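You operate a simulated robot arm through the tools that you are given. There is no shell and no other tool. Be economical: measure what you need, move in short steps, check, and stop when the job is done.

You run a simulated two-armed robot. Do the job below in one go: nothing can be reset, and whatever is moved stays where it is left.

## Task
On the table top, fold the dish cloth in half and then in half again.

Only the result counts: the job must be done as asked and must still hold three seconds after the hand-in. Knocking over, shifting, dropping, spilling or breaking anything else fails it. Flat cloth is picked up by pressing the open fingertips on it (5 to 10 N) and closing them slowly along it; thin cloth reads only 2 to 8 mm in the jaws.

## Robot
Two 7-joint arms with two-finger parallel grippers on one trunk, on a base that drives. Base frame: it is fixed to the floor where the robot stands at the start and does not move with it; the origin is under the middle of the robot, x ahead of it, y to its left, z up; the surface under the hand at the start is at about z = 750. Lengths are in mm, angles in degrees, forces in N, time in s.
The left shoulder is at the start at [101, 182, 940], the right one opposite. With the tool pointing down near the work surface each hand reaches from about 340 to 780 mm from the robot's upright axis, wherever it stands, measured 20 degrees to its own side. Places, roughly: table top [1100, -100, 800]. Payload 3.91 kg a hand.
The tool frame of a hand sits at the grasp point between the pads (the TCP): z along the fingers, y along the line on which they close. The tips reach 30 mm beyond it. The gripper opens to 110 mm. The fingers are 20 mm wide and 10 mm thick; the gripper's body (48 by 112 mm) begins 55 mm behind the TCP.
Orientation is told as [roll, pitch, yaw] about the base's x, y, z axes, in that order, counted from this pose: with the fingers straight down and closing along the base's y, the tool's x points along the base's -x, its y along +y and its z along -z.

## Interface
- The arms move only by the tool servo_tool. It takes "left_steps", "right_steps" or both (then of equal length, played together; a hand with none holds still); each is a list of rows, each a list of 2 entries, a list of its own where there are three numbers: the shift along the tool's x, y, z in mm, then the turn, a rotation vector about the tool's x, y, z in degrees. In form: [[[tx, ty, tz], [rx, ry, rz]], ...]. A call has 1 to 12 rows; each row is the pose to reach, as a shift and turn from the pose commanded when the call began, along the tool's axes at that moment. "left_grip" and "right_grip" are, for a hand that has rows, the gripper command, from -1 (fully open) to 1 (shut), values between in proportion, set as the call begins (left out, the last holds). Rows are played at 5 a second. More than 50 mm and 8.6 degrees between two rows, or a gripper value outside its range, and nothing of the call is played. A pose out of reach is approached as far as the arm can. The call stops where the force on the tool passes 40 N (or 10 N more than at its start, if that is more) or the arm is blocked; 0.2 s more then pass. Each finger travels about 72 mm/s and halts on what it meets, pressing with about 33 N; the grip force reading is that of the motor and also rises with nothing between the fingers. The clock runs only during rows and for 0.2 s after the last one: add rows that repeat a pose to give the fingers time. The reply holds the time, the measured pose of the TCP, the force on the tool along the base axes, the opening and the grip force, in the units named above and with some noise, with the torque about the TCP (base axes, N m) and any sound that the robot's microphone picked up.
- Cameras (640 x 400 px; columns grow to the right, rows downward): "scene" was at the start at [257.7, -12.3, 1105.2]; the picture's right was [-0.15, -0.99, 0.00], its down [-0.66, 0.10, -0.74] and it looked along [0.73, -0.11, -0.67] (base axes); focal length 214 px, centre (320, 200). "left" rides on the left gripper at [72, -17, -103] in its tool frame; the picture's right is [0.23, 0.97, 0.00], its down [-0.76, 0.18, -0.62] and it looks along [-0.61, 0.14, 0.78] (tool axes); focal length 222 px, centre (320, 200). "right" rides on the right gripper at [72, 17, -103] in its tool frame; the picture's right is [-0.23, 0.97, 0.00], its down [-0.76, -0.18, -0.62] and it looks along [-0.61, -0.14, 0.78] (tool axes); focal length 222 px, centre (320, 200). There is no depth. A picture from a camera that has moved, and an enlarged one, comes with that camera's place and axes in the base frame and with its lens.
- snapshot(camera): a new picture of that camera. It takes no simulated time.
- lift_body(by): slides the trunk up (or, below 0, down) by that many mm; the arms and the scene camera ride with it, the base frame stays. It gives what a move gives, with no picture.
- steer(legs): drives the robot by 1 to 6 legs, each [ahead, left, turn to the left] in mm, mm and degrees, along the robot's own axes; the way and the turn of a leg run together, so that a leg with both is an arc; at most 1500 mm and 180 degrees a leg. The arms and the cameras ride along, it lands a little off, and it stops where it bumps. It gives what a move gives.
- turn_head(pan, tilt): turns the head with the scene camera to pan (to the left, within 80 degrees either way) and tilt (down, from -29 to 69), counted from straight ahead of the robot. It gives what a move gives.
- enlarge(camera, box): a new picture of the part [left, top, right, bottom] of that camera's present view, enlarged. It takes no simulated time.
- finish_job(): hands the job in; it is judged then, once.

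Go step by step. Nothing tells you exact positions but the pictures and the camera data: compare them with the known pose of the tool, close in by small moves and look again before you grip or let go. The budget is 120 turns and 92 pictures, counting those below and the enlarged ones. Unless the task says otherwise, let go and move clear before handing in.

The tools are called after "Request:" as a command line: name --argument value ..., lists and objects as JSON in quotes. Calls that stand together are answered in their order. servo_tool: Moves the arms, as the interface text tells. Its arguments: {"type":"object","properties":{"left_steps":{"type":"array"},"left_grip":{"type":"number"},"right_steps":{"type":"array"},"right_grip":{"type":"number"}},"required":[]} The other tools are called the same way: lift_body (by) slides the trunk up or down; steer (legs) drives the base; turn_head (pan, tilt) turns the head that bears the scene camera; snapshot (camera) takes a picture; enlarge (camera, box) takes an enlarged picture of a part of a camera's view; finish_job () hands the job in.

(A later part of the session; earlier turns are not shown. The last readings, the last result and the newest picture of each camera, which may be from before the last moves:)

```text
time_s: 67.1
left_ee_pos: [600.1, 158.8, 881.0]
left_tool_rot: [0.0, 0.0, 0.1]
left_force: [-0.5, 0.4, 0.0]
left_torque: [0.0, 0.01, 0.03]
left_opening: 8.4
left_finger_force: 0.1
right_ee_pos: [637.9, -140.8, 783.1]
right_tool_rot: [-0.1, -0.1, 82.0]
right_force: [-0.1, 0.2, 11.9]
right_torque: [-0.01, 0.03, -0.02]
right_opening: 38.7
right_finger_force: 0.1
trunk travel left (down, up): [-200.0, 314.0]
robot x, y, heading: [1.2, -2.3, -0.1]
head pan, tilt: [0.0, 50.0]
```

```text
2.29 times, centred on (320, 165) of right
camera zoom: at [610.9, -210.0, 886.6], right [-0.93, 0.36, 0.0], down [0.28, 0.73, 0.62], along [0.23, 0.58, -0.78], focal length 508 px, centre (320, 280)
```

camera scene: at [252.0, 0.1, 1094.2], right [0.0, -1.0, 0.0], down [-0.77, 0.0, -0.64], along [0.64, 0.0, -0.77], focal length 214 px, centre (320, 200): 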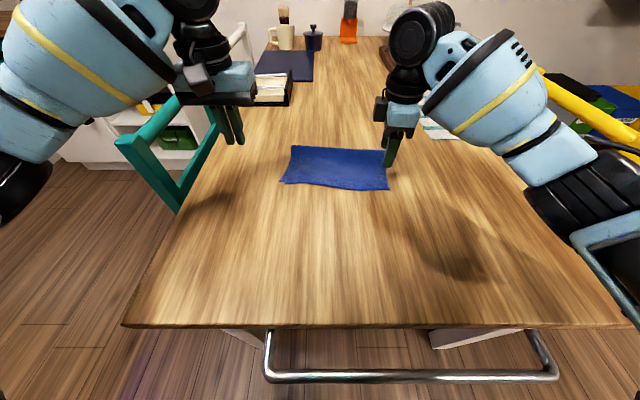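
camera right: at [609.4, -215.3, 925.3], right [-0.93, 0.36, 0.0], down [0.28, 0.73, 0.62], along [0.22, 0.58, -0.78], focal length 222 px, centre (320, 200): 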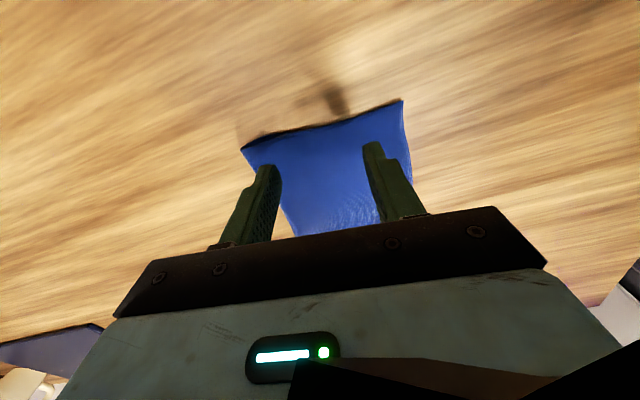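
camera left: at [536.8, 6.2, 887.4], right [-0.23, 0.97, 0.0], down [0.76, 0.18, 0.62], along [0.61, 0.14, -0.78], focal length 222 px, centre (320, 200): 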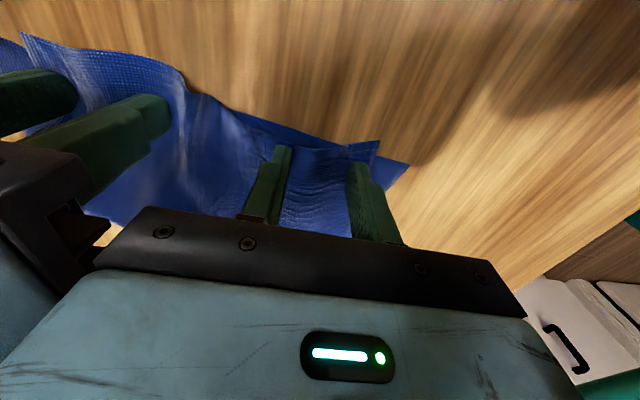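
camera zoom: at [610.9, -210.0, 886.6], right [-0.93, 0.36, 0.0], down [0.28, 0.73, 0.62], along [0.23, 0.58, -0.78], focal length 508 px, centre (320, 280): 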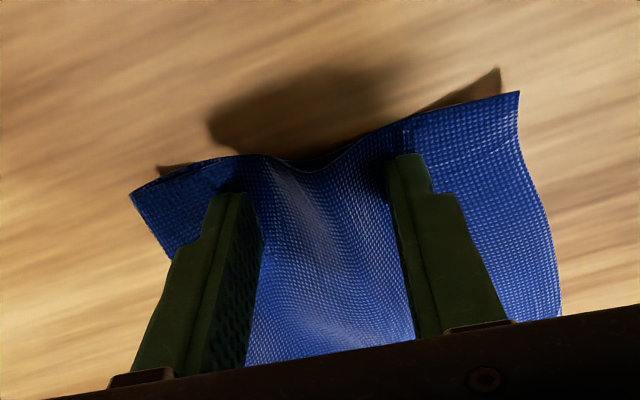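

Both layers are rising together into a ridge. Continue.

Request:
servo_tool --right_steps '[[[0, 0, 0], [0, 0, 0]]]' --right_grip 0.37

Request:
servo_tool --right_steps '[[[0, 0, 0], [0, 0, 0]]]' --right_grip 0.44

Request:
servo_tool --right_steps '[[[0, 0, 0], [0, 0, 0]]]' --right_grip 0.51

Request:
servo_tool --right_steps '[[[0, 0, 0], [0, 0, 0]]]' --right_grip 0.58

Request:
enlarge --camera "right" --box '[180, 80, 460, 250]'

```text
time_s: 67.5
left_ee_pos: [598.5, 159.6, 882.1]
left_tool_rot: [-0.1, 0.0, 0.2]
left_force: [0.2, 0.5, 0.3]
left_torque: [0.0, 0.0, 0.0]
left_opening: 8.2
left_finger_force: 0.1
right_ee_pos: [638.2, -140.8, 781.9]
right_tool_rot: [-0.2, 0.0, 82.0]
right_force: [0.0, 0.0, 12.2]
right_torque: [0.01, -0.01, 0.01]
right_opening: 35.3
right_finger_force: 1.3
trunk travel left (down, up): [-200.0, 314.0]
robot x, y, heading: [-3.7, -0.7, 0.1]
head pan, tilt: [0.0, 50.0]
```

```text
time_s: 67.9
left_ee_pos: [599.3, 158.4, 881.6]
left_tool_rot: [0.0, 0.0, 0.0]
left_force: [0.8, 0.0, -0.9]
left_torque: [-0.01, 0.01, 0.01]
left_opening: 8.6
left_finger_force: 0.0
right_ee_pos: [637.5, -141.0, 783.4]
right_tool_rot: [-0.1, 0.0, 81.9]
right_force: [0.4, 0.1, 11.7]
right_torque: [0.03, 0.03, -0.02]
right_opening: 29.1
right_finger_force: 0.0
trunk travel left (down, up): [-200.0, 314.0]
robot x, y, heading: [-1.0, 1.7, -0.0]
head pan, tilt: [0.0, 50.0]
```

```text
time_s: 68.3
left_ee_pos: [599.0, 158.5, 881.0]
left_tool_rot: [-0.1, 0.0, 0.1]
left_force: [-0.2, 0.4, 0.3]
left_torque: [0.0, 0.01, -0.01]
left_opening: 7.9
left_finger_force: 0.2
right_ee_pos: [638.4, -140.9, 782.9]
right_tool_rot: [0.0, 0.0, 82.0]
right_force: [-0.4, 0.7, 11.9]
right_torque: [-0.01, 0.0, -0.01]
right_opening: 25.7
right_finger_force: 0.0
trunk travel left (down, up): [-200.0, 314.0]
robot x, y, heading: [0.1, 2.1, 0.2]
head pan, tilt: [0.0, 50.0]
```

```text
time_s: 68.7
left_ee_pos: [598.5, 159.6, 881.8]
left_tool_rot: [-0.1, 0.0, 0.1]
left_force: [-0.1, 0.9, 0.3]
left_torque: [0.04, 0.0, -0.04]
left_opening: 8.2
left_finger_force: 0.1
right_ee_pos: [637.3, -140.5, 781.4]
right_tool_rot: [-0.1, 0.0, 82.0]
right_force: [0.3, 1.1, 12.0]
right_torque: [0.02, 0.04, 0.0]
right_opening: 23.2
right_finger_force: 0.2
trunk travel left (down, up): [-200.0, 314.0]
robot x, y, heading: [-0.2, -1.0, 0.2]
head pan, tilt: [0.0, 50.0]
```

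```text
2.29 times, centred on (320, 165) of right
camera zoom: at [610.8, -210.0, 886.6], right [-0.93, 0.36, 0.0], down [0.28, 0.73, 0.62], along [0.23, 0.58, -0.78], focal length 508 px, centre (320, 280)
```

zoom: 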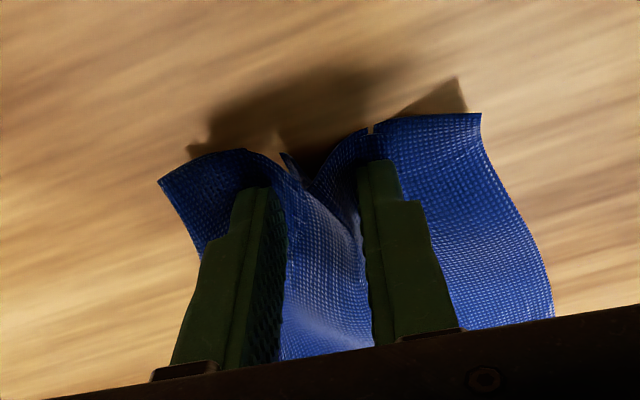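

The ridge is tall. I close on with a touch more pressure.

Request:
servo_tool --right_steps '[[[0, 0, 0.15], [0, 0, 0]]]' --right_grip 0.65

Request:
servo_tool --right_steps '[[[0, 0, 0], [0, 0, 0]]]' --right_grip 0.72

Request:
servo_tool --right_steps '[[[0, 0, 0], [0, 0, 0]]]' --right_grip 0.79

Request:
servo_tool --right_steps '[[[0, 0, 0], [0, 0, 0]]]' --right_grip 0.86

Request:
enlarge --camera "right" --box '[180, 80, 460, 250]'

```text
time_s: 69.1
left_ee_pos: [599.6, 160.0, 880.3]
left_tool_rot: [0.0, 0.0, 0.0]
left_force: [0.7, -0.5, -0.2]
left_torque: [-0.02, -0.02, 0.02]
left_opening: 8.2
left_finger_force: 0.0
right_ee_pos: [637.0, -140.9, 782.5]
right_tool_rot: [-0.2, 0.0, 81.8]
right_force: [2.0, -0.1, 12.9]
right_torque: [0.0, -0.06, 0.0]
right_opening: 19.4
right_finger_force: 0.0
trunk travel left (down, up): [-200.0, 314.0]
robot x, y, heading: [0.8, -2.1, 0.2]
head pan, tilt: [0.0, 50.0]
```

```text
time_s: 69.5
left_ee_pos: [598.4, 158.3, 881.4]
left_tool_rot: [0.0, 0.0, 0.1]
left_force: [0.7, -0.6, 0.1]
left_torque: [-0.01, -0.02, -0.03]
left_opening: 8.0
left_finger_force: 0.1
right_ee_pos: [636.8, -141.3, 783.4]
right_tool_rot: [-0.1, 0.0, 82.0]
right_force: [1.2, 0.2, 13.9]
right_torque: [-0.02, -0.02, 0.03]
right_opening: 16.0
right_finger_force: 0.5
trunk travel left (down, up): [-200.0, 314.0]
robot x, y, heading: [0.2, -1.2, -0.2]
head pan, tilt: [0.0, 50.0]
```

```text
time_s: 69.9
left_ee_pos: [599.5, 159.5, 881.5]
left_tool_rot: [0.0, 0.0, 0.2]
left_force: [-0.6, -0.1, -0.4]
left_torque: [0.01, -0.04, 0.0]
left_opening: 8.2
left_finger_force: 0.0
right_ee_pos: [636.1, -140.2, 781.9]
right_tool_rot: [-0.1, -0.1, 81.9]
right_force: [-0.2, -1.2, 13.6]
right_torque: [0.01, 0.02, 0.03]
right_opening: 9.8
right_finger_force: 0.0
trunk travel left (down, up): [-200.0, 314.0]
robot x, y, heading: [0.5, 2.2, 0.0]
head pan, tilt: [0.0, 50.0]
```

```text
time_s: 70.3
left_ee_pos: [598.0, 158.0, 882.2]
left_tool_rot: [0.0, 0.1, 0.1]
left_force: [0.5, 0.6, -0.1]
left_torque: [0.01, -0.01, 0.03]
left_opening: 8.3
left_finger_force: 0.0
right_ee_pos: [636.1, -140.4, 783.0]
right_tool_rot: [-0.1, 0.0, 81.9]
right_force: [-0.9, -0.6, 13.1]
right_torque: [0.02, 0.01, -0.01]
right_opening: 7.4
right_finger_force: 0.1
trunk travel left (down, up): [-200.0, 314.0]
robot x, y, heading: [0.3, -1.5, 0.2]
head pan, tilt: [0.0, 50.0]
```

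```text
2.29 times, centred on (320, 165) of right
camera zoom: at [610.3, -209.7, 886.6], right [-0.93, 0.36, 0.0], down [0.28, 0.73, 0.62], along [0.23, 0.58, -0.78], focal length 508 px, centre (320, 280)
```

zoom: 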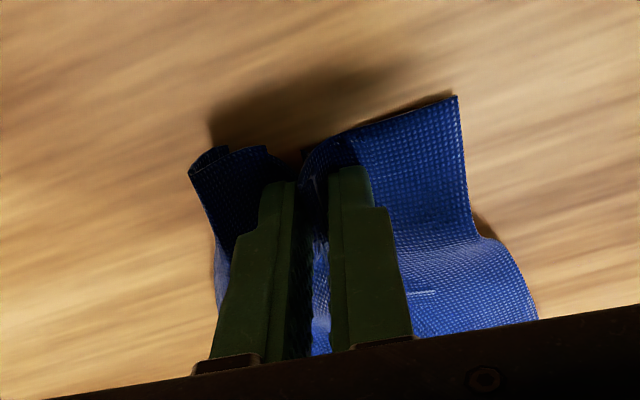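

Cloth is between the pads. I finish the closure.

Request:
servo_tool --right_steps '[[[0, 0, 0], [0, 0, 0]]]' --right_grip 0.92

Request:
servo_tool --right_steps '[[[0, 0, 0], [0, 0, 0]]]' --right_grip 0.96

Request:
servo_tool --right_steps '[[[0, 0, 0], [0, 0, 0]], [[0, 0, 0], [0, 0, 0]]]' --right_grip 1

Request:
enlarge --camera "right" --box '[180, 80, 460, 250]'

```text
time_s: 70.7
left_ee_pos: [598.5, 159.2, 882.6]
left_tool_rot: [0.0, 0.0, 0.1]
left_force: [0.1, 0.4, -0.3]
left_torque: [-0.01, -0.02, -0.01]
left_opening: 8.4
left_finger_force: 0.1
right_ee_pos: [637.3, -139.9, 782.9]
right_tool_rot: [0.0, -0.1, 82.1]
right_force: [-1.4, 0.8, 12.8]
right_torque: [0.02, -0.01, 0.02]
right_opening: 4.2
right_finger_force: 0.1
trunk travel left (down, up): [-200.0, 314.0]
robot x, y, heading: [1.9, 1.0, -0.1]
head pan, tilt: [0.0, 50.0]
```

```text
time_s: 71.1
left_ee_pos: [598.7, 158.6, 882.1]
left_tool_rot: [-0.1, 0.0, 0.2]
left_force: [0.2, -0.1, 0.1]
left_torque: [0.03, -0.01, 0.02]
left_opening: 8.2
left_finger_force: 0.1
right_ee_pos: [636.5, -141.3, 782.6]
right_tool_rot: [-0.1, 0.1, 82.0]
right_force: [-2.1, -0.7, 11.3]
right_torque: [0.04, 0.07, 0.01]
right_opening: 3.7
right_finger_force: 2.1
trunk travel left (down, up): [-200.0, 314.0]
robot x, y, heading: [2.4, -2.0, -0.1]
head pan, tilt: [0.0, 50.0]
```

```text
time_s: 71.7
left_ee_pos: [599.2, 159.0, 881.1]
left_tool_rot: [0.0, 0.1, 0.1]
left_force: [0.4, 0.4, -0.4]
left_torque: [0.02, -0.05, 0.01]
left_opening: 8.4
left_finger_force: 0.1
right_ee_pos: [636.0, -140.4, 783.2]
right_tool_rot: [0.0, -0.1, 82.0]
right_force: [-1.4, 0.4, 13.4]
right_torque: [0.07, 0.03, 0.0]
right_opening: 2.4
right_finger_force: 33.3
trunk travel left (down, up): [-200.0, 314.0]
robot x, y, heading: [0.8, -0.6, 0.0]
head pan, tilt: [0.0, 50.0]
```

```text
2.29 times, centred on (320, 165) of right
camera zoom: at [610.3, -209.7, 886.6], right [-0.93, 0.36, 0.0], down [0.28, 0.73, 0.62], along [0.23, 0.58, -0.78], focal length 508 px, centre (320, 280)
```

zoom: 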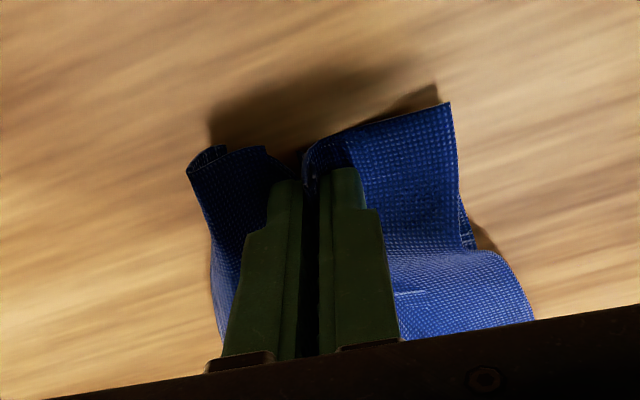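

It reads 2.4 mm, as with a single layer before, so I lift a little and check whether both layers come up.

Request:
servo_tool --right_steps '[[[0, 0, -15], [0, 0, 0]], [[0, 0, -35], [0, 0, 0]], [[0, 0, -35], [0, 0, 0]]]'

Request:
enlarge --camera "scene" --box '[240, 110, 440, 235]'

Request:
enlarge --camera "right" --box '[180, 60, 480, 245]'

```text
time_s: 72.5
left_ee_pos: [599.9, 158.9, 879.9]
left_tool_rot: [-0.1, 0.0, 0.0]
left_force: [0.2, 0.3, -0.9]
left_torque: [0.0, 0.01, -0.03]
left_opening: 8.2
left_finger_force: 0.1
right_ee_pos: [635.8, -142.8, 813.4]
right_tool_rot: [0.1, -0.1, 81.9]
right_force: [-0.2, 0.3, 0.0]
right_torque: [0.0, -0.02, 0.01]
right_opening: 2.8
right_finger_force: 32.7
trunk travel left (down, up): [-200.0, 314.0]
robot x, y, heading: [-1.1, -1.5, 0.1]
head pan, tilt: [0.0, 50.0]
```

```text
3.20 times, centred on (340, 172) of scene
camera zoom: at [252.2, 0.0, 1094.1], right [0.0, -1.0, 0.0], down [-0.77, 0.0, -0.64], along [0.64, 0.0, -0.77], focal length 686 px, centre (256, 288)
```

zoom: 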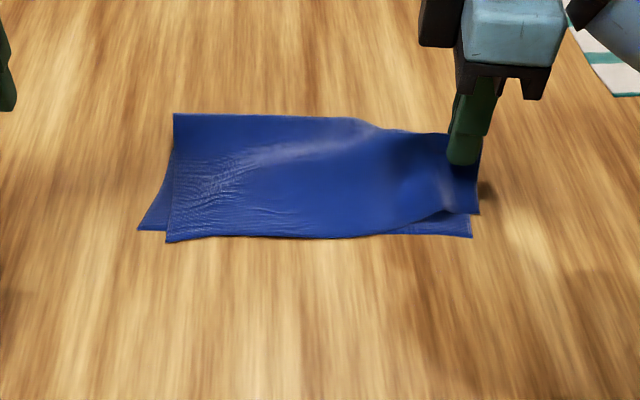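

```text
2.13 times, centred on (330, 152) of right
camera zoom: at [610.3, -212.5, 919.0], right [-0.93, 0.36, 0.0], down [0.28, 0.73, 0.62], along [0.22, 0.58, -0.78], focal length 474 px, centre (299, 301)
```

zoom: 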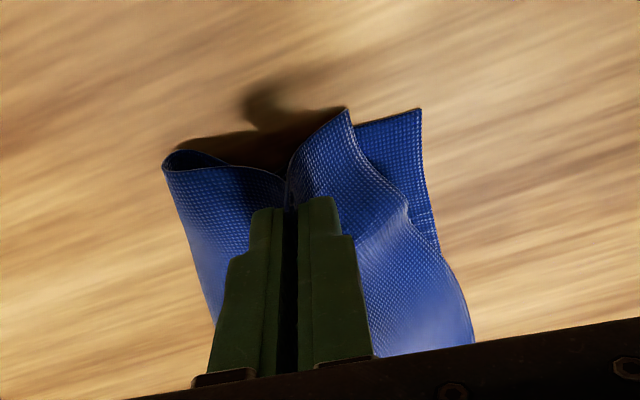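

Only the top layer came up. But near the fold line (far edge) gripping the top layer carries both layers. So I set this back down, spreading the gather, and will regrip at the far-right fold corner.

Request:
servo_tool --right_steps '[[[0, 0, 18], [0, 0, 0]], [[0, 0, 31], [0, 0, 0]], [[0, 0, 34], [0, 0, 0]], [[0, 0, 34], [0, 0, 0]]]'

Request:
servo_tool --right_steps '[[[0, 0, 0], [0, 0, 0]]]' --right_grip 0.8

Request:
servo_tool --right_steps '[[[0, 0, 0], [0, 0, 0]]]' --right_grip 0.6

Request:
servo_tool --right_steps '[[[0, 0, 0], [0, 0, 0]]]' --right_grip 0.4

Request:
servo_tool --right_steps '[[[0, 0, 0], [0, 0, 0]], [[0, 0, 0], [0, 0, 0]]]' --right_grip 0.2

Request:
servo_tool --right_steps '[[[0, 0, -25], [0, 0, 0]], [[35, 0, -55], [0, 0, 0]], [[75, 0, -70], [0, 0, 0]], [[115, 0, -80], [0, 0, 0]]]'

Request:
enlarge --camera "scene" --box '[240, 110, 440, 235]'

```text
time_s: 73.5
left_ee_pos: [600.6, 159.2, 880.7]
left_tool_rot: [0.0, 0.0, 0.1]
left_force: [-0.7, -0.2, -1.0]
left_torque: [0.0, 0.0, 0.03]
left_opening: 8.3
left_finger_force: 0.1
right_ee_pos: [638.3, -142.7, 782.8]
right_tool_rot: [0.0, 0.0, 82.0]
right_force: [0.8, -1.4, 3.1]
right_torque: [-0.01, -0.01, -0.04]
right_opening: 2.6
right_finger_force: 33.1
trunk travel left (down, up): [-200.0, 314.0]
robot x, y, heading: [0.9, 1.6, 0.2]
head pan, tilt: [0.0, 50.0]
```

```text
time_s: 73.9
left_ee_pos: [599.8, 157.9, 881.5]
left_tool_rot: [-0.1, 0.0, 0.1]
left_force: [0.2, 0.1, 0.8]
left_torque: [0.03, -0.02, -0.03]
left_opening: 8.2
left_finger_force: 0.0
right_ee_pos: [638.1, -141.6, 783.0]
right_tool_rot: [0.0, 0.0, 82.0]
right_force: [0.0, 0.1, 4.6]
right_torque: [-0.02, -0.01, -0.01]
right_opening: 10.3
right_finger_force: 0.1
trunk travel left (down, up): [-200.0, 314.0]
robot x, y, heading: [1.1, -2.4, -0.1]
head pan, tilt: [0.0, 50.0]
```

```text
time_s: 74.3
left_ee_pos: [599.7, 159.1, 880.0]
left_tool_rot: [0.0, -0.1, 0.1]
left_force: [0.4, 0.8, -0.8]
left_torque: [-0.01, -0.03, 0.02]
left_opening: 8.1
left_finger_force: 0.0
right_ee_pos: [636.9, -142.9, 782.9]
right_tool_rot: [-0.1, 0.0, 81.9]
right_force: [0.0, -1.4, 2.2]
right_torque: [-0.03, 0.02, 0.03]
right_opening: 21.4
right_finger_force: 0.0
trunk travel left (down, up): [-200.0, 314.0]
robot x, y, heading: [2.3, -1.1, 0.1]
head pan, tilt: [0.0, 50.0]
```

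```text
time_s: 74.7
left_ee_pos: [600.3, 158.1, 882.4]
left_tool_rot: [0.1, 0.0, 0.2]
left_force: [0.5, 0.0, -0.1]
left_torque: [0.02, 0.01, 0.02]
left_opening: 8.4
left_finger_force: 0.1
right_ee_pos: [638.6, -143.3, 783.4]
right_tool_rot: [0.0, 0.0, 82.0]
right_force: [0.4, 0.7, 3.8]
right_torque: [-0.01, -0.01, -0.01]
right_opening: 32.3
right_finger_force: 0.0
trunk travel left (down, up): [-200.0, 314.0]
robot x, y, heading: [3.2, 1.9, -0.0]
head pan, tilt: [0.0, 50.0]
```

```text
time_s: 75.3
left_ee_pos: [600.7, 159.0, 880.8]
left_tool_rot: [0.0, 0.0, 0.0]
left_force: [-1.0, 0.0, 0.4]
left_torque: [0.0, 0.04, 0.01]
left_opening: 8.3
left_finger_force: 0.0
right_ee_pos: [637.6, -142.3, 782.3]
right_tool_rot: [0.0, 0.1, 82.0]
right_force: [-0.1, -0.3, 3.3]
right_torque: [0.0, 0.01, 0.0]
right_opening: 43.3
right_finger_force: 0.1
trunk travel left (down, up): [-200.0, 314.0]
robot x, y, heading: [-3.0, 0.8, -0.1]
head pan, tilt: [0.0, 50.0]
```

```text
time_s: 76.3
left_ee_pos: [599.7, 158.2, 881.8]
left_tool_rot: [0.0, 0.0, 0.1]
left_force: [0.6, 0.4, -0.2]
left_torque: [-0.01, -0.01, 0.02]
left_opening: 8.5
left_finger_force: 0.3
right_ee_pos: [619.2, -257.3, 861.4]
right_tool_rot: [0.1, 0.0, 82.0]
right_force: [0.8, -0.5, 0.5]
right_torque: [-0.01, -0.04, 0.04]
right_opening: 43.9
right_finger_force: 0.0
trunk travel left (down, up): [-200.0, 314.0]
robot x, y, heading: [1.0, 0.6, 0.0]
head pan, tilt: [0.0, 50.0]
```

```text
3.20 times, centred on (340, 172) of scene
camera zoom: at [251.7, -0.6, 1094.3], right [0.0, -1.0, 0.0], down [-0.77, 0.0, -0.64], along [0.64, 0.0, -0.77], focal length 686 px, centre (256, 288)
```

zoom: 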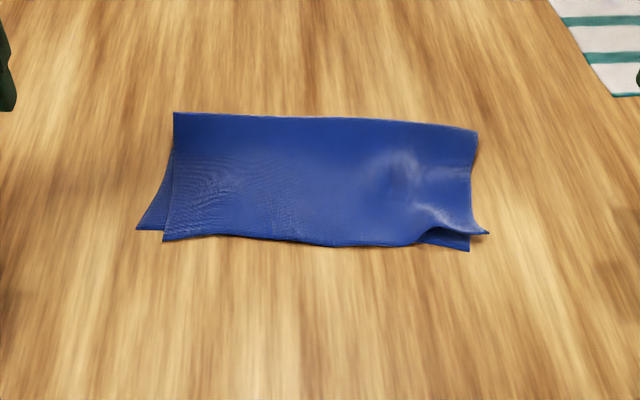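

Cloth is set back nearly flat. New idea for lifting both layers: pin them with the inner finger and push the double right edge inward with the outer finger standing on the table beside it, so both buckle up together. I turn the right hand back and hover with the outer finger just off the right edge.

Request:
servo_tool --right_steps '[[[-10, -0.5, 0], [0, 0, 8.2]], [[-20, -1, 0], [0, 0, 16.4]], [[-30, -1.5, 0], [0, 0, 24.6]], [[-40, -2, 0], [0, 0, 32.8]], [[-50, -2.5, 0], [0, 0, 41]], [[-60, -3, 0], [0, 0, 49.2]], [[-70, -3.5, 0], [0, 0, 57.4]], [[-80, -4, 5], [0, 0, 65.6]], [[-90, -4.5, 15], [0, 0, 73.8]], [[-100, -5, 30], [0, 0, 82]], [[-111, -5.6, 45], [0, 0, 90]], [[-111, -5.6, 45], [0, 0, 90]]]' --right_grip -0.03

Request:
snapshot --camera "right"

```text
time_s: 78.9
left_ee_pos: [599.2, 158.5, 880.9]
left_tool_rot: [-0.1, -0.1, 0.1]
left_force: [-0.2, -0.2, 0.1]
left_torque: [0.0, 0.03, 0.02]
left_opening: 8.3
left_finger_force: 0.0
right_ee_pos: [642.4, -146.3, 819.4]
right_tool_rot: [-0.1, 0.0, -8.1]
right_force: [0.5, -0.6, 0.4]
right_torque: [0.01, -0.02, 0.01]
right_opening: 56.6
right_finger_force: 0.0
trunk travel left (down, up): [-200.0, 314.0]
robot x, y, heading: [-1.0, 0.7, -0.0]
head pan, tilt: [0.0, 50.0]
```

```text
19 pictures are left
camera right: at [574.0, -118.7, 923.4], right [0.36, 0.93, 0.0], down [0.73, -0.28, 0.62], along [0.58, -0.23, -0.78], focal length 222 px, centre (320, 200)
```

right: 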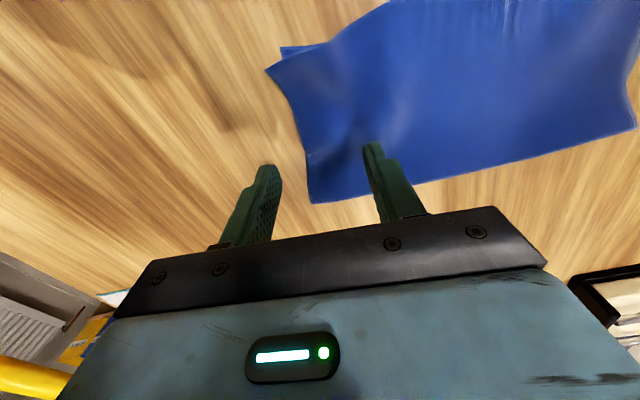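

The outer finger is over bare table about 14 mm outside the right edge. I tilt 2.5° so both tips bear evenly and press down.

Request:
servo_tool --right_steps '[[[0, 0, 15], [-2.5, 0, 0]], [[0, 0, 28], [-2.5, 0, 0]], [[0, 0, 33], [-2.5, 0, 0]], [[0, 0, 35.3], [-2.5, 0, 0]], [[0, 0, 35.3], [-2.5, 0, 0]]]'

```text
time_s: 80.1
left_ee_pos: [600.4, 159.0, 880.4]
left_tool_rot: [0.0, 0.1, 0.1]
left_force: [-0.2, -0.4, -0.2]
left_torque: [-0.01, 0.0, 0.01]
left_opening: 8.2
left_finger_force: 0.1
right_ee_pos: [642.6, -144.7, 782.9]
right_tool_rot: [2.4, 0.1, -8.1]
right_force: [-1.0, 0.9, -0.4]
right_torque: [-0.02, -0.01, 0.0]
right_opening: 56.7
right_finger_force: 0.1
trunk travel left (down, up): [-200.0, 314.0]
robot x, y, heading: [-2.6, -5.3, -0.1]
head pan, tilt: [0.0, 50.0]
```

Request:
servo_tool --right_steps '[[[0, 0, 0.8], [0, 0, 0]], [[0, 0, 0.8], [0, 0, 0]]]'

Request:
servo_tool --right_steps '[[[0, 0, 0.5], [0, 0, 0]], [[0, 0, 0.5], [0, 0, 0]]]'

```text
time_s: 80.7
left_ee_pos: [601.1, 158.2, 881.3]
left_tool_rot: [0.1, 0.0, 0.1]
left_force: [-0.3, -0.4, 0.0]
left_torque: [-0.01, 0.01, -0.04]
left_opening: 8.1
left_finger_force: 0.0
right_ee_pos: [642.6, -145.4, 783.0]
right_tool_rot: [2.5, 0.1, -7.9]
right_force: [0.1, -0.6, 0.4]
right_torque: [0.02, 0.01, 0.05]
right_opening: 56.9
right_finger_force: 0.2
trunk travel left (down, up): [-200.0, 314.0]
robot x, y, heading: [0.1, 2.2, 0.0]
head pan, tilt: [0.0, 50.0]
```

```text
time_s: 81.3
left_ee_pos: [600.2, 159.1, 882.0]
left_tool_rot: [0.0, 0.0, 0.1]
left_force: [0.7, -0.7, 0.8]
left_torque: [-0.01, -0.03, -0.02]
left_opening: 8.3
left_finger_force: 0.1
right_ee_pos: [642.2, -144.9, 782.5]
right_tool_rot: [2.4, -0.1, -8.1]
right_force: [-0.4, -0.3, -0.1]
right_torque: [0.02, -0.01, -0.01]
right_opening: 56.5
right_finger_force: 0.1
trunk travel left (down, up): [-200.0, 314.0]
robot x, y, heading: [0.3, -2.0, 0.1]
head pan, tilt: [0.0, 50.0]
```

Request:
servo_tool --right_steps '[[[0, 0, 0.6], [0, 0, 0]], [[0, 0, 0.6], [0, 0, 0]]]'

Request:
servo_tool --right_steps '[[[0, 0, 0.4], [0, 0, 0]], [[0, 0, 0.4], [0, 0, 0]]]'

```text
time_s: 81.9
left_ee_pos: [599.3, 159.8, 881.0]
left_tool_rot: [0.0, -0.1, 0.2]
left_force: [-0.2, -0.5, 0.2]
left_torque: [-0.01, -0.02, 0.05]
left_opening: 8.2
left_finger_force: 0.1
right_ee_pos: [642.0, -145.3, 782.1]
right_tool_rot: [2.5, 0.0, -8.0]
right_force: [0.4, 0.8, 0.5]
right_torque: [-0.01, -0.02, 0.04]
right_opening: 56.6
right_finger_force: 0.0
trunk travel left (down, up): [-200.0, 314.0]
robot x, y, heading: [4.4, 1.2, -0.0]
head pan, tilt: [0.0, 50.0]
```

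```text
time_s: 82.5
left_ee_pos: [599.4, 158.2, 880.7]
left_tool_rot: [0.0, 0.0, 0.1]
left_force: [0.0, 0.4, -0.3]
left_torque: [-0.01, 0.02, 0.0]
left_opening: 8.5
left_finger_force: 0.0
right_ee_pos: [642.5, -146.0, 781.6]
right_tool_rot: [2.6, 0.0, -8.1]
right_force: [-0.5, -1.3, 2.8]
right_torque: [-0.06, 0.0, 0.02]
right_opening: 56.8
right_finger_force: 0.1
trunk travel left (down, up): [-200.0, 314.0]
robot x, y, heading: [1.0, -3.4, -0.1]
head pan, tilt: [0.0, 50.0]
```

Request:
servo_tool --right_steps '[[[0, 0, 0.4], [0.6, 0, 0]], [[0, 0, 0.4], [0.6, 0, 0]]]'

```text
time_s: 83.1
left_ee_pos: [600.0, 159.5, 881.3]
left_tool_rot: [0.1, 0.0, 0.2]
left_force: [-0.3, -0.3, -1.0]
left_torque: [0.0, 0.03, 0.04]
left_opening: 8.2
left_finger_force: 0.0
right_ee_pos: [642.2, -144.6, 781.1]
right_tool_rot: [1.8, 0.1, -8.0]
right_force: [2.4, 0.8, 3.7]
right_torque: [-0.04, -0.03, 0.06]
right_opening: 56.7
right_finger_force: 0.1
trunk travel left (down, up): [-200.0, 314.0]
robot x, y, heading: [1.8, -0.0, -0.1]
head pan, tilt: [0.0, 50.0]
```

Request:
servo_tool --right_steps '[[[0, 2, 0.35], [0, 0, 0]]]' --right_grip 0.04

Request:
servo_tool --right_steps '[[[0, 2, 0], [0, 0, 0]]]' --right_grip 0.11

Request:
servo_tool --right_steps '[[[0, 2, 0], [0, 0, 0]]]' --right_grip 0.18

Request:
servo_tool --right_steps '[[[0, 2, 0], [0, 0, 0]]]' --right_grip 0.25

Request:
servo_tool --right_steps '[[[0, 2, 0], [0, 0, 0]]]' --right_grip 0.32

Request:
enlarge --camera "right" --box '[180, 60, 480, 245]'

```text
time_s: 83.5
left_ee_pos: [599.9, 159.0, 881.9]
left_tool_rot: [0.0, 0.0, 0.1]
left_force: [0.1, 0.2, 0.0]
left_torque: [-0.01, 0.0, 0.0]
left_opening: 8.2
left_finger_force: 0.0
right_ee_pos: [641.3, -143.8, 780.7]
right_tool_rot: [1.9, 0.0, -8.0]
right_force: [1.0, -3.0, 5.2]
right_torque: [-0.12, -0.01, 0.05]
right_opening: 53.5
right_finger_force: 1.3
trunk travel left (down, up): [-200.0, 314.0]
robot x, y, heading: [1.2, -0.4, 0.0]
head pan, tilt: [0.0, 50.0]
```

```text
time_s: 83.9
left_ee_pos: [597.9, 159.3, 881.6]
left_tool_rot: [0.0, 0.1, 0.2]
left_force: [-0.6, 0.8, -0.3]
left_torque: [-0.03, 0.02, -0.01]
left_opening: 8.5
left_finger_force: 0.0
right_ee_pos: [641.8, -142.7, 782.0]
right_tool_rot: [1.9, 0.0, -8.1]
right_force: [-0.9, -1.5, 5.0]
right_torque: [0.1, 0.03, 0.05]
right_opening: 48.4
right_finger_force: 0.1
trunk travel left (down, up): [-200.0, 314.0]
robot x, y, heading: [2.0, -1.2, 0.1]
head pan, tilt: [0.0, 50.0]
```

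```text
time_s: 84.3
left_ee_pos: [599.8, 158.6, 880.8]
left_tool_rot: [-0.1, 0.0, 0.1]
left_force: [-0.6, -0.6, -0.4]
left_torque: [0.0, 0.02, 0.01]
left_opening: 8.0
left_finger_force: 0.1
right_ee_pos: [642.4, -139.8, 781.3]
right_tool_rot: [1.9, 0.0, -8.2]
right_force: [-0.6, -1.5, 4.8]
right_torque: [0.12, 0.01, 0.01]
right_opening: 44.6
right_finger_force: 0.0
trunk travel left (down, up): [-200.0, 314.0]
robot x, y, heading: [-3.8, -3.1, -0.0]
head pan, tilt: [0.0, 50.0]
```

```text
time_s: 84.7
left_ee_pos: [600.9, 158.9, 881.7]
left_tool_rot: [0.0, 0.1, 0.1]
left_force: [-0.6, -0.3, 0.3]
left_torque: [0.02, 0.04, 0.03]
left_opening: 8.2
left_finger_force: 0.1
right_ee_pos: [642.4, -138.0, 782.7]
right_tool_rot: [1.9, -0.1, -8.2]
right_force: [0.0, -2.3, 6.3]
right_torque: [0.05, 0.0, 0.02]
right_opening: 40.7
right_finger_force: 0.2
trunk travel left (down, up): [-200.0, 314.0]
robot x, y, heading: [-1.5, 0.1, 0.1]
head pan, tilt: [0.0, 50.0]
```

```text
time_s: 85.1
left_ee_pos: [599.1, 158.4, 881.5]
left_tool_rot: [0.0, 0.0, 0.0]
left_force: [-0.3, 0.5, -0.4]
left_torque: [-0.04, -0.01, 0.02]
left_opening: 8.3
left_finger_force: 0.1
right_ee_pos: [643.6, -135.5, 781.8]
right_tool_rot: [2.0, -0.1, -8.2]
right_force: [-0.7, -2.0, 7.6]
right_torque: [0.07, 0.01, 0.0]
right_opening: 37.1
right_finger_force: 0.0
trunk travel left (down, up): [-200.0, 314.0]
robot x, y, heading: [-0.1, -1.0, -0.1]
head pan, tilt: [0.0, 50.0]
```

```text
2.13 times, centred on (330, 152) of right
camera zoom: at [573.8, -111.4, 885.8], right [0.36, 0.93, 0.03], down [0.73, -0.3, 0.62], along [0.59, -0.2, -0.79], focal length 474 px, centre (299, 301)
```

zoom: 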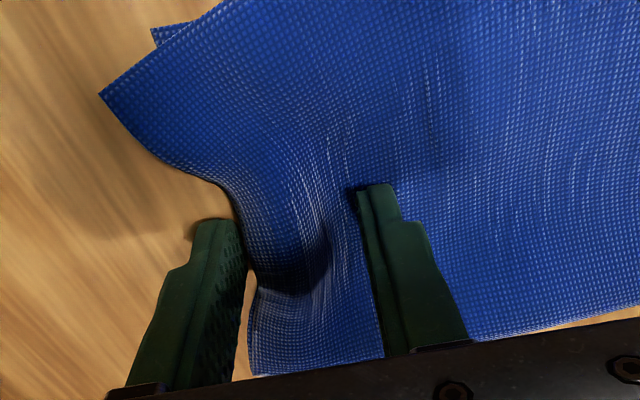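

The pushing works: the edge is being driven in and a ridge rises. I continue.

Request:
servo_tool --right_steps '[[[0, 2, 0], [0, 0, 0]]]' --right_grip 0.39

Request:
servo_tool --right_steps '[[[0, 2, 0], [0, 0, 0]]]' --right_grip 0.46

Request:
servo_tool --right_steps '[[[0, 2, 0], [0, 0, 0]]]' --right_grip 0.53

Request:
servo_tool --right_steps '[[[0, 2, 0], [0, 0, 0]]]' --right_grip 0.6

Request:
servo_tool --right_steps '[[[0, 2, 0], [0, 0, 0]]]' --right_grip 0.67

Request:
enlarge --camera "right" --box '[180, 60, 480, 245]'

```text
time_s: 85.5
left_ee_pos: [599.8, 159.6, 880.7]
left_tool_rot: [0.0, 0.0, 0.0]
left_force: [-0.8, 0.1, -0.5]
left_torque: [0.01, -0.01, 0.01]
left_opening: 8.3
left_finger_force: 0.0
right_ee_pos: [644.8, -131.5, 781.8]
right_tool_rot: [1.9, 0.0, -8.0]
right_force: [-0.9, -2.4, 8.5]
right_torque: [0.1, 0.02, 0.0]
right_opening: 33.1
right_finger_force: 0.0
trunk travel left (down, up): [-200.0, 314.0]
robot x, y, heading: [-0.4, 0.6, 0.1]
head pan, tilt: [0.0, 50.0]
```

```text
time_s: 85.9
left_ee_pos: [599.9, 159.0, 881.4]
left_tool_rot: [0.0, 0.0, 0.1]
left_force: [-0.2, -1.1, -0.9]
left_torque: [0.02, 0.01, 0.02]
left_opening: 8.3
left_finger_force: 0.1
right_ee_pos: [644.1, -130.2, 780.8]
right_tool_rot: [1.8, 0.0, -8.1]
right_force: [-0.4, -2.3, 8.6]
right_torque: [0.06, 0.02, 0.01]
right_opening: 29.6
right_finger_force: 0.1
trunk travel left (down, up): [-200.0, 314.0]
robot x, y, heading: [0.1, 0.6, -0.1]
head pan, tilt: [0.0, 50.0]
```

```text
time_s: 86.3
left_ee_pos: [599.7, 158.8, 881.5]
left_tool_rot: [0.0, 0.0, 0.1]
left_force: [0.4, 0.1, -0.2]
left_torque: [-0.02, -0.02, 0.02]
left_opening: 8.4
left_finger_force: 0.0
right_ee_pos: [644.1, -130.6, 781.8]
right_tool_rot: [1.9, -0.2, -8.1]
right_force: [-1.4, -1.9, 9.7]
right_torque: [0.04, -0.01, -0.04]
right_opening: 25.9
right_finger_force: 0.1
trunk travel left (down, up): [-200.0, 314.0]
robot x, y, heading: [1.7, 4.0, 0.0]
head pan, tilt: [0.0, 50.0]
```

```text
time_s: 86.7
left_ee_pos: [599.9, 158.5, 881.3]
left_tool_rot: [0.1, 0.0, 0.0]
left_force: [1.0, 0.6, -0.7]
left_torque: [-0.02, 0.0, -0.01]
left_opening: 8.2
left_finger_force: 0.1
right_ee_pos: [644.9, -127.7, 780.7]
right_tool_rot: [1.9, -0.1, -8.1]
right_force: [-0.4, -1.2, 10.7]
right_torque: [0.04, 0.0, 0.02]
right_opening: 22.0
right_finger_force: 0.1
trunk travel left (down, up): [-200.0, 314.0]
robot x, y, heading: [-3.9, 3.4, 0.2]
head pan, tilt: [0.0, 50.0]
```

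```text
time_s: 87.1
left_ee_pos: [599.9, 158.4, 881.6]
left_tool_rot: [0.0, 0.0, 0.1]
left_force: [-0.1, 0.0, 0.4]
left_torque: [0.0, -0.02, 0.02]
left_opening: 8.6
left_finger_force: 0.1
right_ee_pos: [644.3, -125.2, 781.7]
right_tool_rot: [1.9, 0.0, -8.2]
right_force: [-0.2, -3.6, 11.5]
right_torque: [0.02, 0.01, 0.01]
right_opening: 17.8
right_finger_force: 0.0
trunk travel left (down, up): [-200.0, 314.0]
robot x, y, heading: [1.7, -0.5, 0.2]
head pan, tilt: [0.0, 50.0]
```

```text
2.13 times, centred on (330, 152) of right
camera zoom: at [575.4, -102.3, 886.0], right [0.36, 0.93, 0.03], down [0.73, -0.3, 0.62], along [0.59, -0.2, -0.79], focal length 474 px, centre (299, 301)
```

zoom: 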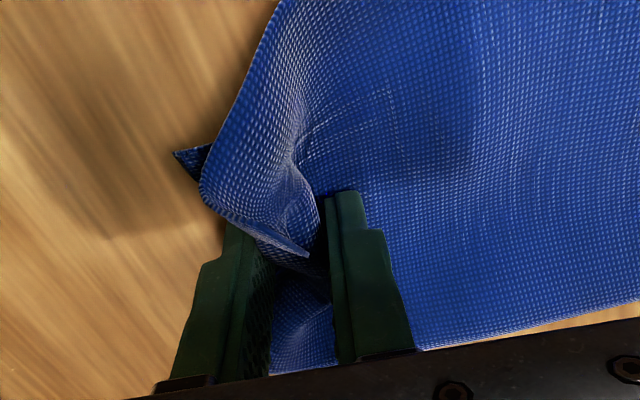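

The edge now stands up between the fingers. I close on it.

Request:
servo_tool --right_steps '[[[0, 2, 0], [0, 0, 0]]]' --right_grip 0.75

Request:
servo_tool --right_steps '[[[0, 2, 0], [0, 0, 0]]]' --right_grip 0.83

Request:
servo_tool --right_steps '[[[0, 2, 0], [0, 0, 0]]]' --right_grip 0.9

Request:
servo_tool --right_steps '[[[0, 1, 0], [0, 0, 0]], [[0, 1, 0], [0, 0, 0]]]' --right_grip 1

Request:
servo_tool --right_steps '[[[0, 0, -15], [0, 0, 0]], [[0, 0, -40], [0, 0, 0]], [[0, 0, -60], [0, 0, 0]], [[0, 0, -60], [0, 0, 0]]]'

Request:
enlarge --camera "scene" --box '[240, 110, 440, 235]'

```text
time_s: 87.5
left_ee_pos: [599.6, 159.0, 882.0]
left_tool_rot: [0.0, 0.1, 0.2]
left_force: [-0.6, -0.2, 0.4]
left_torque: [-0.01, 0.01, -0.04]
left_opening: 8.2
left_finger_force: 0.1
right_ee_pos: [646.3, -121.9, 779.9]
right_tool_rot: [1.9, -0.2, -8.0]
right_force: [0.5, -0.2, 14.6]
right_torque: [0.12, 0.02, 0.0]
right_opening: 16.0
right_finger_force: 7.8
trunk travel left (down, up): [-200.0, 314.0]
robot x, y, heading: [-2.9, -2.5, 0.0]
head pan, tilt: [0.0, 50.0]
```

```text
time_s: 87.9
left_ee_pos: [600.1, 159.7, 880.9]
left_tool_rot: [0.0, -0.1, 0.2]
left_force: [0.1, -0.5, 0.1]
left_torque: [0.04, -0.01, 0.02]
left_opening: 8.5
left_finger_force: 0.2
right_ee_pos: [645.5, -121.4, 782.2]
right_tool_rot: [2.0, 0.0, -8.0]
right_force: [0.4, -0.6, 15.9]
right_torque: [0.13, 0.01, -0.06]
right_opening: 12.5
right_finger_force: 33.0
trunk travel left (down, up): [-200.0, 314.0]
robot x, y, heading: [-2.4, -4.5, -0.2]
head pan, tilt: [0.0, 50.0]
```

```text
time_s: 88.3
left_ee_pos: [599.9, 157.9, 881.7]
left_tool_rot: [0.0, 0.1, 0.1]
left_force: [-0.9, 0.3, -0.2]
left_torque: [0.01, -0.02, 0.02]
left_opening: 8.2
left_finger_force: 0.0
right_ee_pos: [646.1, -120.9, 781.3]
right_tool_rot: [2.0, -0.1, -8.0]
right_force: [0.8, -4.1, 16.2]
right_torque: [-0.03, -0.03, -0.03]
right_opening: 12.1
right_finger_force: 33.2
trunk travel left (down, up): [-200.0, 314.0]
robot x, y, heading: [0.5, -1.9, -0.1]
head pan, tilt: [0.0, 50.0]
```

```text
time_s: 88.9
left_ee_pos: [599.0, 158.9, 882.1]
left_tool_rot: [0.0, -0.1, 0.1]
left_force: [0.1, 0.4, 0.7]
left_torque: [-0.02, 0.01, 0.0]
left_opening: 8.4
left_finger_force: 0.1
right_ee_pos: [645.6, -117.7, 781.1]
right_tool_rot: [1.9, -0.1, -8.1]
right_force: [-0.7, -4.7, 16.5]
right_torque: [-0.05, -0.01, 0.03]
right_opening: 12.0
right_finger_force: 32.9
trunk travel left (down, up): [-200.0, 314.0]
robot x, y, heading: [-2.2, 1.6, 0.2]
head pan, tilt: [0.0, 50.0]
```

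```text
time_s: 89.9
left_ee_pos: [600.1, 158.9, 881.7]
left_tool_rot: [0.0, -0.1, 0.1]
left_force: [0.2, 0.0, 0.4]
left_torque: [0.02, 0.0, 0.02]
left_opening: 8.6
left_finger_force: 0.1
right_ee_pos: [646.7, -120.6, 841.7]
right_tool_rot: [1.8, 0.1, -8.1]
right_force: [-0.8, -0.1, -0.4]
right_torque: [0.02, -0.01, -0.04]
right_opening: 12.3
right_finger_force: 33.2
trunk travel left (down, up): [-200.0, 314.0]
robot x, y, heading: [-0.8, 0.8, 0.1]
head pan, tilt: [0.0, 50.0]
```

```text
3.20 times, centred on (340, 172) of scene
camera zoom: at [252.2, 0.0, 1094.1], right [0.0, -1.0, 0.0], down [-0.77, 0.0, -0.64], along [0.64, 0.0, -0.77], focal length 686 px, centre (256, 288)
```

zoom: 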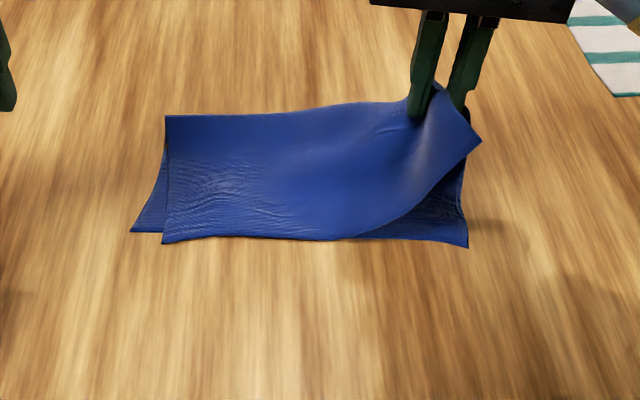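

The grip reads 12 mm at 33 N, so several layers are held. I lift higher to see whether the bottom layer comes along.

Request:
servo_tool --right_steps '[[[0, 10, -30], [0, 0, 0]], [[0, 22, -60], [0, 0, 0]], [[0, 22, -60], [0, 0, 0]], [[0, 22, -60], [0, 0, 0]]]'

Request:
enlarge --camera "scene" --box '[240, 100, 440, 225]'

```text
time_s: 90.9
left_ee_pos: [599.4, 158.9, 881.3]
left_tool_rot: [0.1, 0.0, 0.1]
left_force: [-0.2, 0.4, 0.3]
left_torque: [0.02, -0.03, -0.02]
left_opening: 8.4
left_finger_force: 0.1
right_ee_pos: [647.7, -100.8, 902.1]
right_tool_rot: [1.9, 0.0, -8.2]
right_force: [0.2, 0.6, -0.4]
right_torque: [-0.02, -0.01, 0.0]
right_opening: 12.0
right_finger_force: 33.0
trunk travel left (down, up): [-200.0, 314.0]
robot x, y, heading: [-1.1, -2.5, 0.2]
head pan, tilt: [0.0, 50.0]
```

```text
3.20 times, centred on (340, 162) of scene
camera zoom: at [252.0, 0.1, 1094.2], right [0.0, -1.0, 0.0], down [-0.77, 0.0, -0.64], along [0.64, 0.0, -0.77], focal length 686 px, centre (256, 320)
```

zoom: 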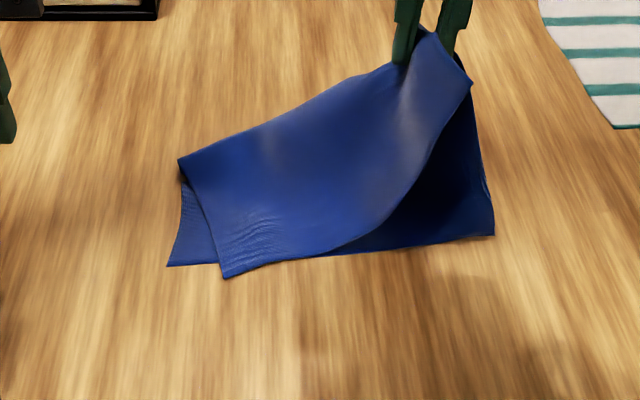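

Both layers are held now. I carry the right end over to the left end in an arc, lowering toward the left edge.

Request:
servo_tool --right_steps '[[[5, 35, -12], [0, 0, 0]], [[10, 70, -5], [0, 0, 0]], [[14, 100, 20], [0, 0, 0]], [[18, 125, 50], [0, 0, 0]], [[20, 144, 80], [0, 0, 0]], [[20, 144, 80], [0, 0, 0]]]' --left_steps '[[[0, 30, 0], [0, 0, 0]], [[0, 60, 0], [0, 0, 0]], [[0, 90, 0], [0, 0, 0]], [[0, 110, 0], [0, 0, 0]], [[0, 110, 0], [0, 0, 0]], [[0, 110, 0], [0, 0, 0]]]'

Request:
enlarge --camera "scene" --box '[220, 90, 440, 228]'

```text
time_s: 92.3
left_ee_pos: [599.1, 271.0, 880.7]
left_tool_rot: [0.1, 0.0, 0.1]
left_force: [0.3, 0.4, -0.5]
left_torque: [0.01, 0.0, -0.03]
left_opening: 8.3
left_finger_force: 0.0
right_ee_pos: [654.7, 45.8, 822.0]
right_tool_rot: [2.0, 0.1, -8.4]
right_force: [0.8, 0.4, -0.2]
right_torque: [0.0, 0.02, -0.01]
right_opening: 11.8
right_finger_force: 32.9
trunk travel left (down, up): [-200.0, 314.0]
robot x, y, heading: [0.5, 1.0, -0.3]
head pan, tilt: [0.0, 50.0]
```

```text
2.90 times, centred on (330, 159) of scene
camera zoom: at [251.9, -0.1, 1094.3], right [0.0, -1.0, 0.0], down [-0.77, 0.0, -0.64], along [0.64, 0.0, -0.77], focal length 622 px, centre (291, 319)
```

zoom: 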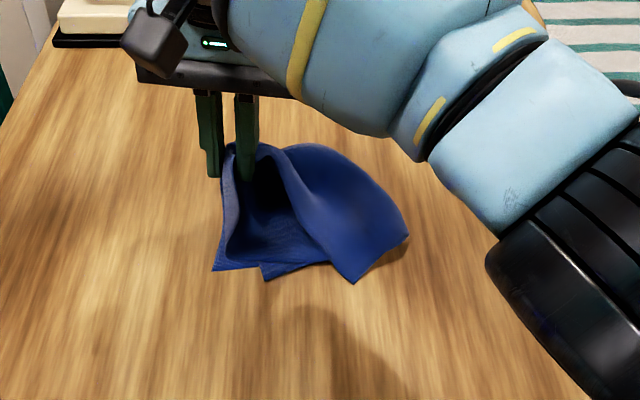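

The cloth is folding over nicely. I lower the held edge onto the left edge, moving 10 mm more left.

Request:
servo_tool --right_steps '[[[1, 5, 12], [0, 0, 0]], [[2, 10, 24], [0, 0, 0]], [[2, 10, 30], [0, 0, 0]], [[2, 10, 30], [0, 0, 0]]]'

Request:
servo_tool --right_steps '[[[0, 0, 0], [0, 0, 0]], [[0, 0, 0], [0, 0, 0]]]' --right_grip 0.6

Request:
servo_tool --right_steps '[[[0, 0, 0], [0, 0, 0]], [[0, 0, 0], [0, 0, 0]]]' --right_grip 0.35

Request:
servo_tool --right_steps '[[[0, 0, -25], [0, 0, 0]], [[0, 0, -60], [0, 0, 0]], [[0, 0, -100], [0, 0, 0]], [[0, -40, -120], [0, 0, 0]], [[0, -85, -130], [0, 0, 0]], [[0, -130, -130], [0, 0, 0]], [[0, -175, -130], [0, 0, 0]], [[0, -220, -130], [0, 0, 0]], [[0, -260, -130], [0, 0, 0]]]'

Request:
enlarge --camera "scene" --box '[220, 100, 420, 225]'

```text
time_s: 93.3
left_ee_pos: [599.6, 270.3, 880.0]
left_tool_rot: [-0.1, -0.1, 0.2]
left_force: [-0.5, 0.5, -0.1]
left_torque: [0.0, 0.01, -0.04]
left_opening: 8.2
left_finger_force: 0.1
right_ee_pos: [654.4, 48.9, 793.6]
right_tool_rot: [1.8, 0.0, -9.0]
right_force: [0.0, 0.1, 0.2]
right_torque: [0.03, -0.02, 0.02]
right_opening: 12.1
right_finger_force: 33.0
trunk travel left (down, up): [-200.0, 314.0]
robot x, y, heading: [-3.8, 0.9, 0.2]
head pan, tilt: [0.0, 50.0]
```

```text
time_s: 93.9
left_ee_pos: [598.7, 271.3, 881.5]
left_tool_rot: [-0.1, 0.1, 0.1]
left_force: [-0.2, 0.3, -0.5]
left_torque: [0.0, -0.02, 0.0]
left_opening: 8.4
left_finger_force: 0.1
right_ee_pos: [654.0, 49.4, 793.4]
right_tool_rot: [1.7, 0.1, -8.9]
right_force: [0.0, 0.7, -1.0]
right_torque: [0.03, -0.03, -0.03]
right_opening: 21.8
right_finger_force: 0.0
trunk travel left (down, up): [-200.0, 314.0]
robot x, y, heading: [-1.3, 2.3, -0.1]
head pan, tilt: [0.0, 50.0]
```

```text
time_s: 94.5
left_ee_pos: [599.2, 271.1, 880.5]
left_tool_rot: [0.0, 0.0, 0.2]
left_force: [-1.0, -0.2, -0.5]
left_torque: [-0.02, -0.06, 0.03]
left_opening: 8.1
left_finger_force: 0.1
right_ee_pos: [653.9, 48.6, 792.2]
right_tool_rot: [1.6, 0.1, -8.8]
right_force: [-0.2, -0.2, 0.1]
right_torque: [-0.04, -0.03, -0.03]
right_opening: 35.8
right_finger_force: 0.1
trunk travel left (down, up): [-200.0, 314.0]
robot x, y, heading: [4.5, 0.8, -0.1]
head pan, tilt: [0.0, 50.0]
```

```text
time_s: 95.3
left_ee_pos: [599.4, 271.3, 880.9]
left_tool_rot: [0.1, -0.1, 0.1]
left_force: [0.1, 0.0, 1.0]
left_torque: [0.01, -0.01, -0.03]
left_opening: 8.4
left_finger_force: 0.1
right_ee_pos: [655.4, 2.3, 783.1]
right_tool_rot: [-0.5, 9.4, -13.1]
right_force: [-2.4, -1.1, 9.4]
right_torque: [0.0, 0.05, -0.02]
right_opening: 35.9
right_finger_force: 0.0
trunk travel left (down, up): [-200.0, 314.0]
robot x, y, heading: [1.3, 1.4, -0.1]
head pan, tilt: [0.0, 50.0]
stopped in row 3 (right hand): the arm was blocked; the commanded pose is now the measured one
```

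```text
3.20 times, centred on (320, 162) of scene
camera zoom: at [251.5, -0.1, 1094.4], right [0.0, -1.0, 0.0], down [-0.77, 0.0, -0.64], along [0.64, 0.0, -0.77], focal length 686 px, centre (320, 320)
```

zoom: 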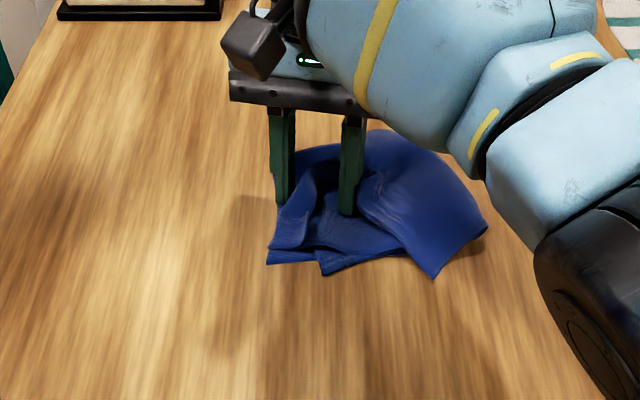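

The right arm hit a joint limit and was blocked; it now stands at (655, 2) with a tilt. I try raising it gently straight up.

Request:
servo_tool --right_steps '[[[0, 0, -10], [0, 0, 0]], [[0, 0, -20], [0, 0, 0]], [[0, 0, -35], [0, 0, 0]]]'

```text
time_s: 96.0
left_ee_pos: [598.1, 271.2, 881.6]
left_tool_rot: [0.0, 0.0, 0.2]
left_force: [-0.1, 0.6, 0.0]
left_torque: [0.0, 0.0, -0.01]
left_opening: 8.4
left_finger_force: 0.1
right_ee_pos: [664.8, -21.3, 784.8]
right_tool_rot: [-0.8, 11.3, -15.5]
right_force: [-2.2, 2.2, 19.0]
right_torque: [0.07, 0.0, 0.03]
right_opening: 16.2
right_finger_force: 14.3
right hand out of reach, approached as far as the arm can: row 3
trunk travel left (down, up): [-200.0, 314.0]
robot x, y, heading: [-0.4, -0.6, -0.1]
head pan, tilt: [0.0, 50.0]
stopped in row 3 (right hand): the force on the tool passed its limit at 67 N (the readings are from after the stop); the commanded pose is now the measured one
```

That didn't rise freely. I look at the whole scene to see what blocks the arm.

Request:
snapshot --camera "scene"

```text
12 pictures are left
camera scene: at [251.3, 0.4, 1094.4], right [0.0, -1.0, 0.0], down [-0.77, 0.0, -0.64], along [0.64, 0.0, -0.77], focal length 214 px, centre (320, 200)
```

scene: 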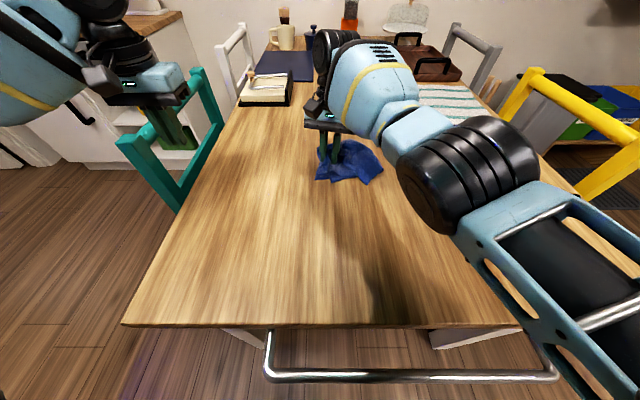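

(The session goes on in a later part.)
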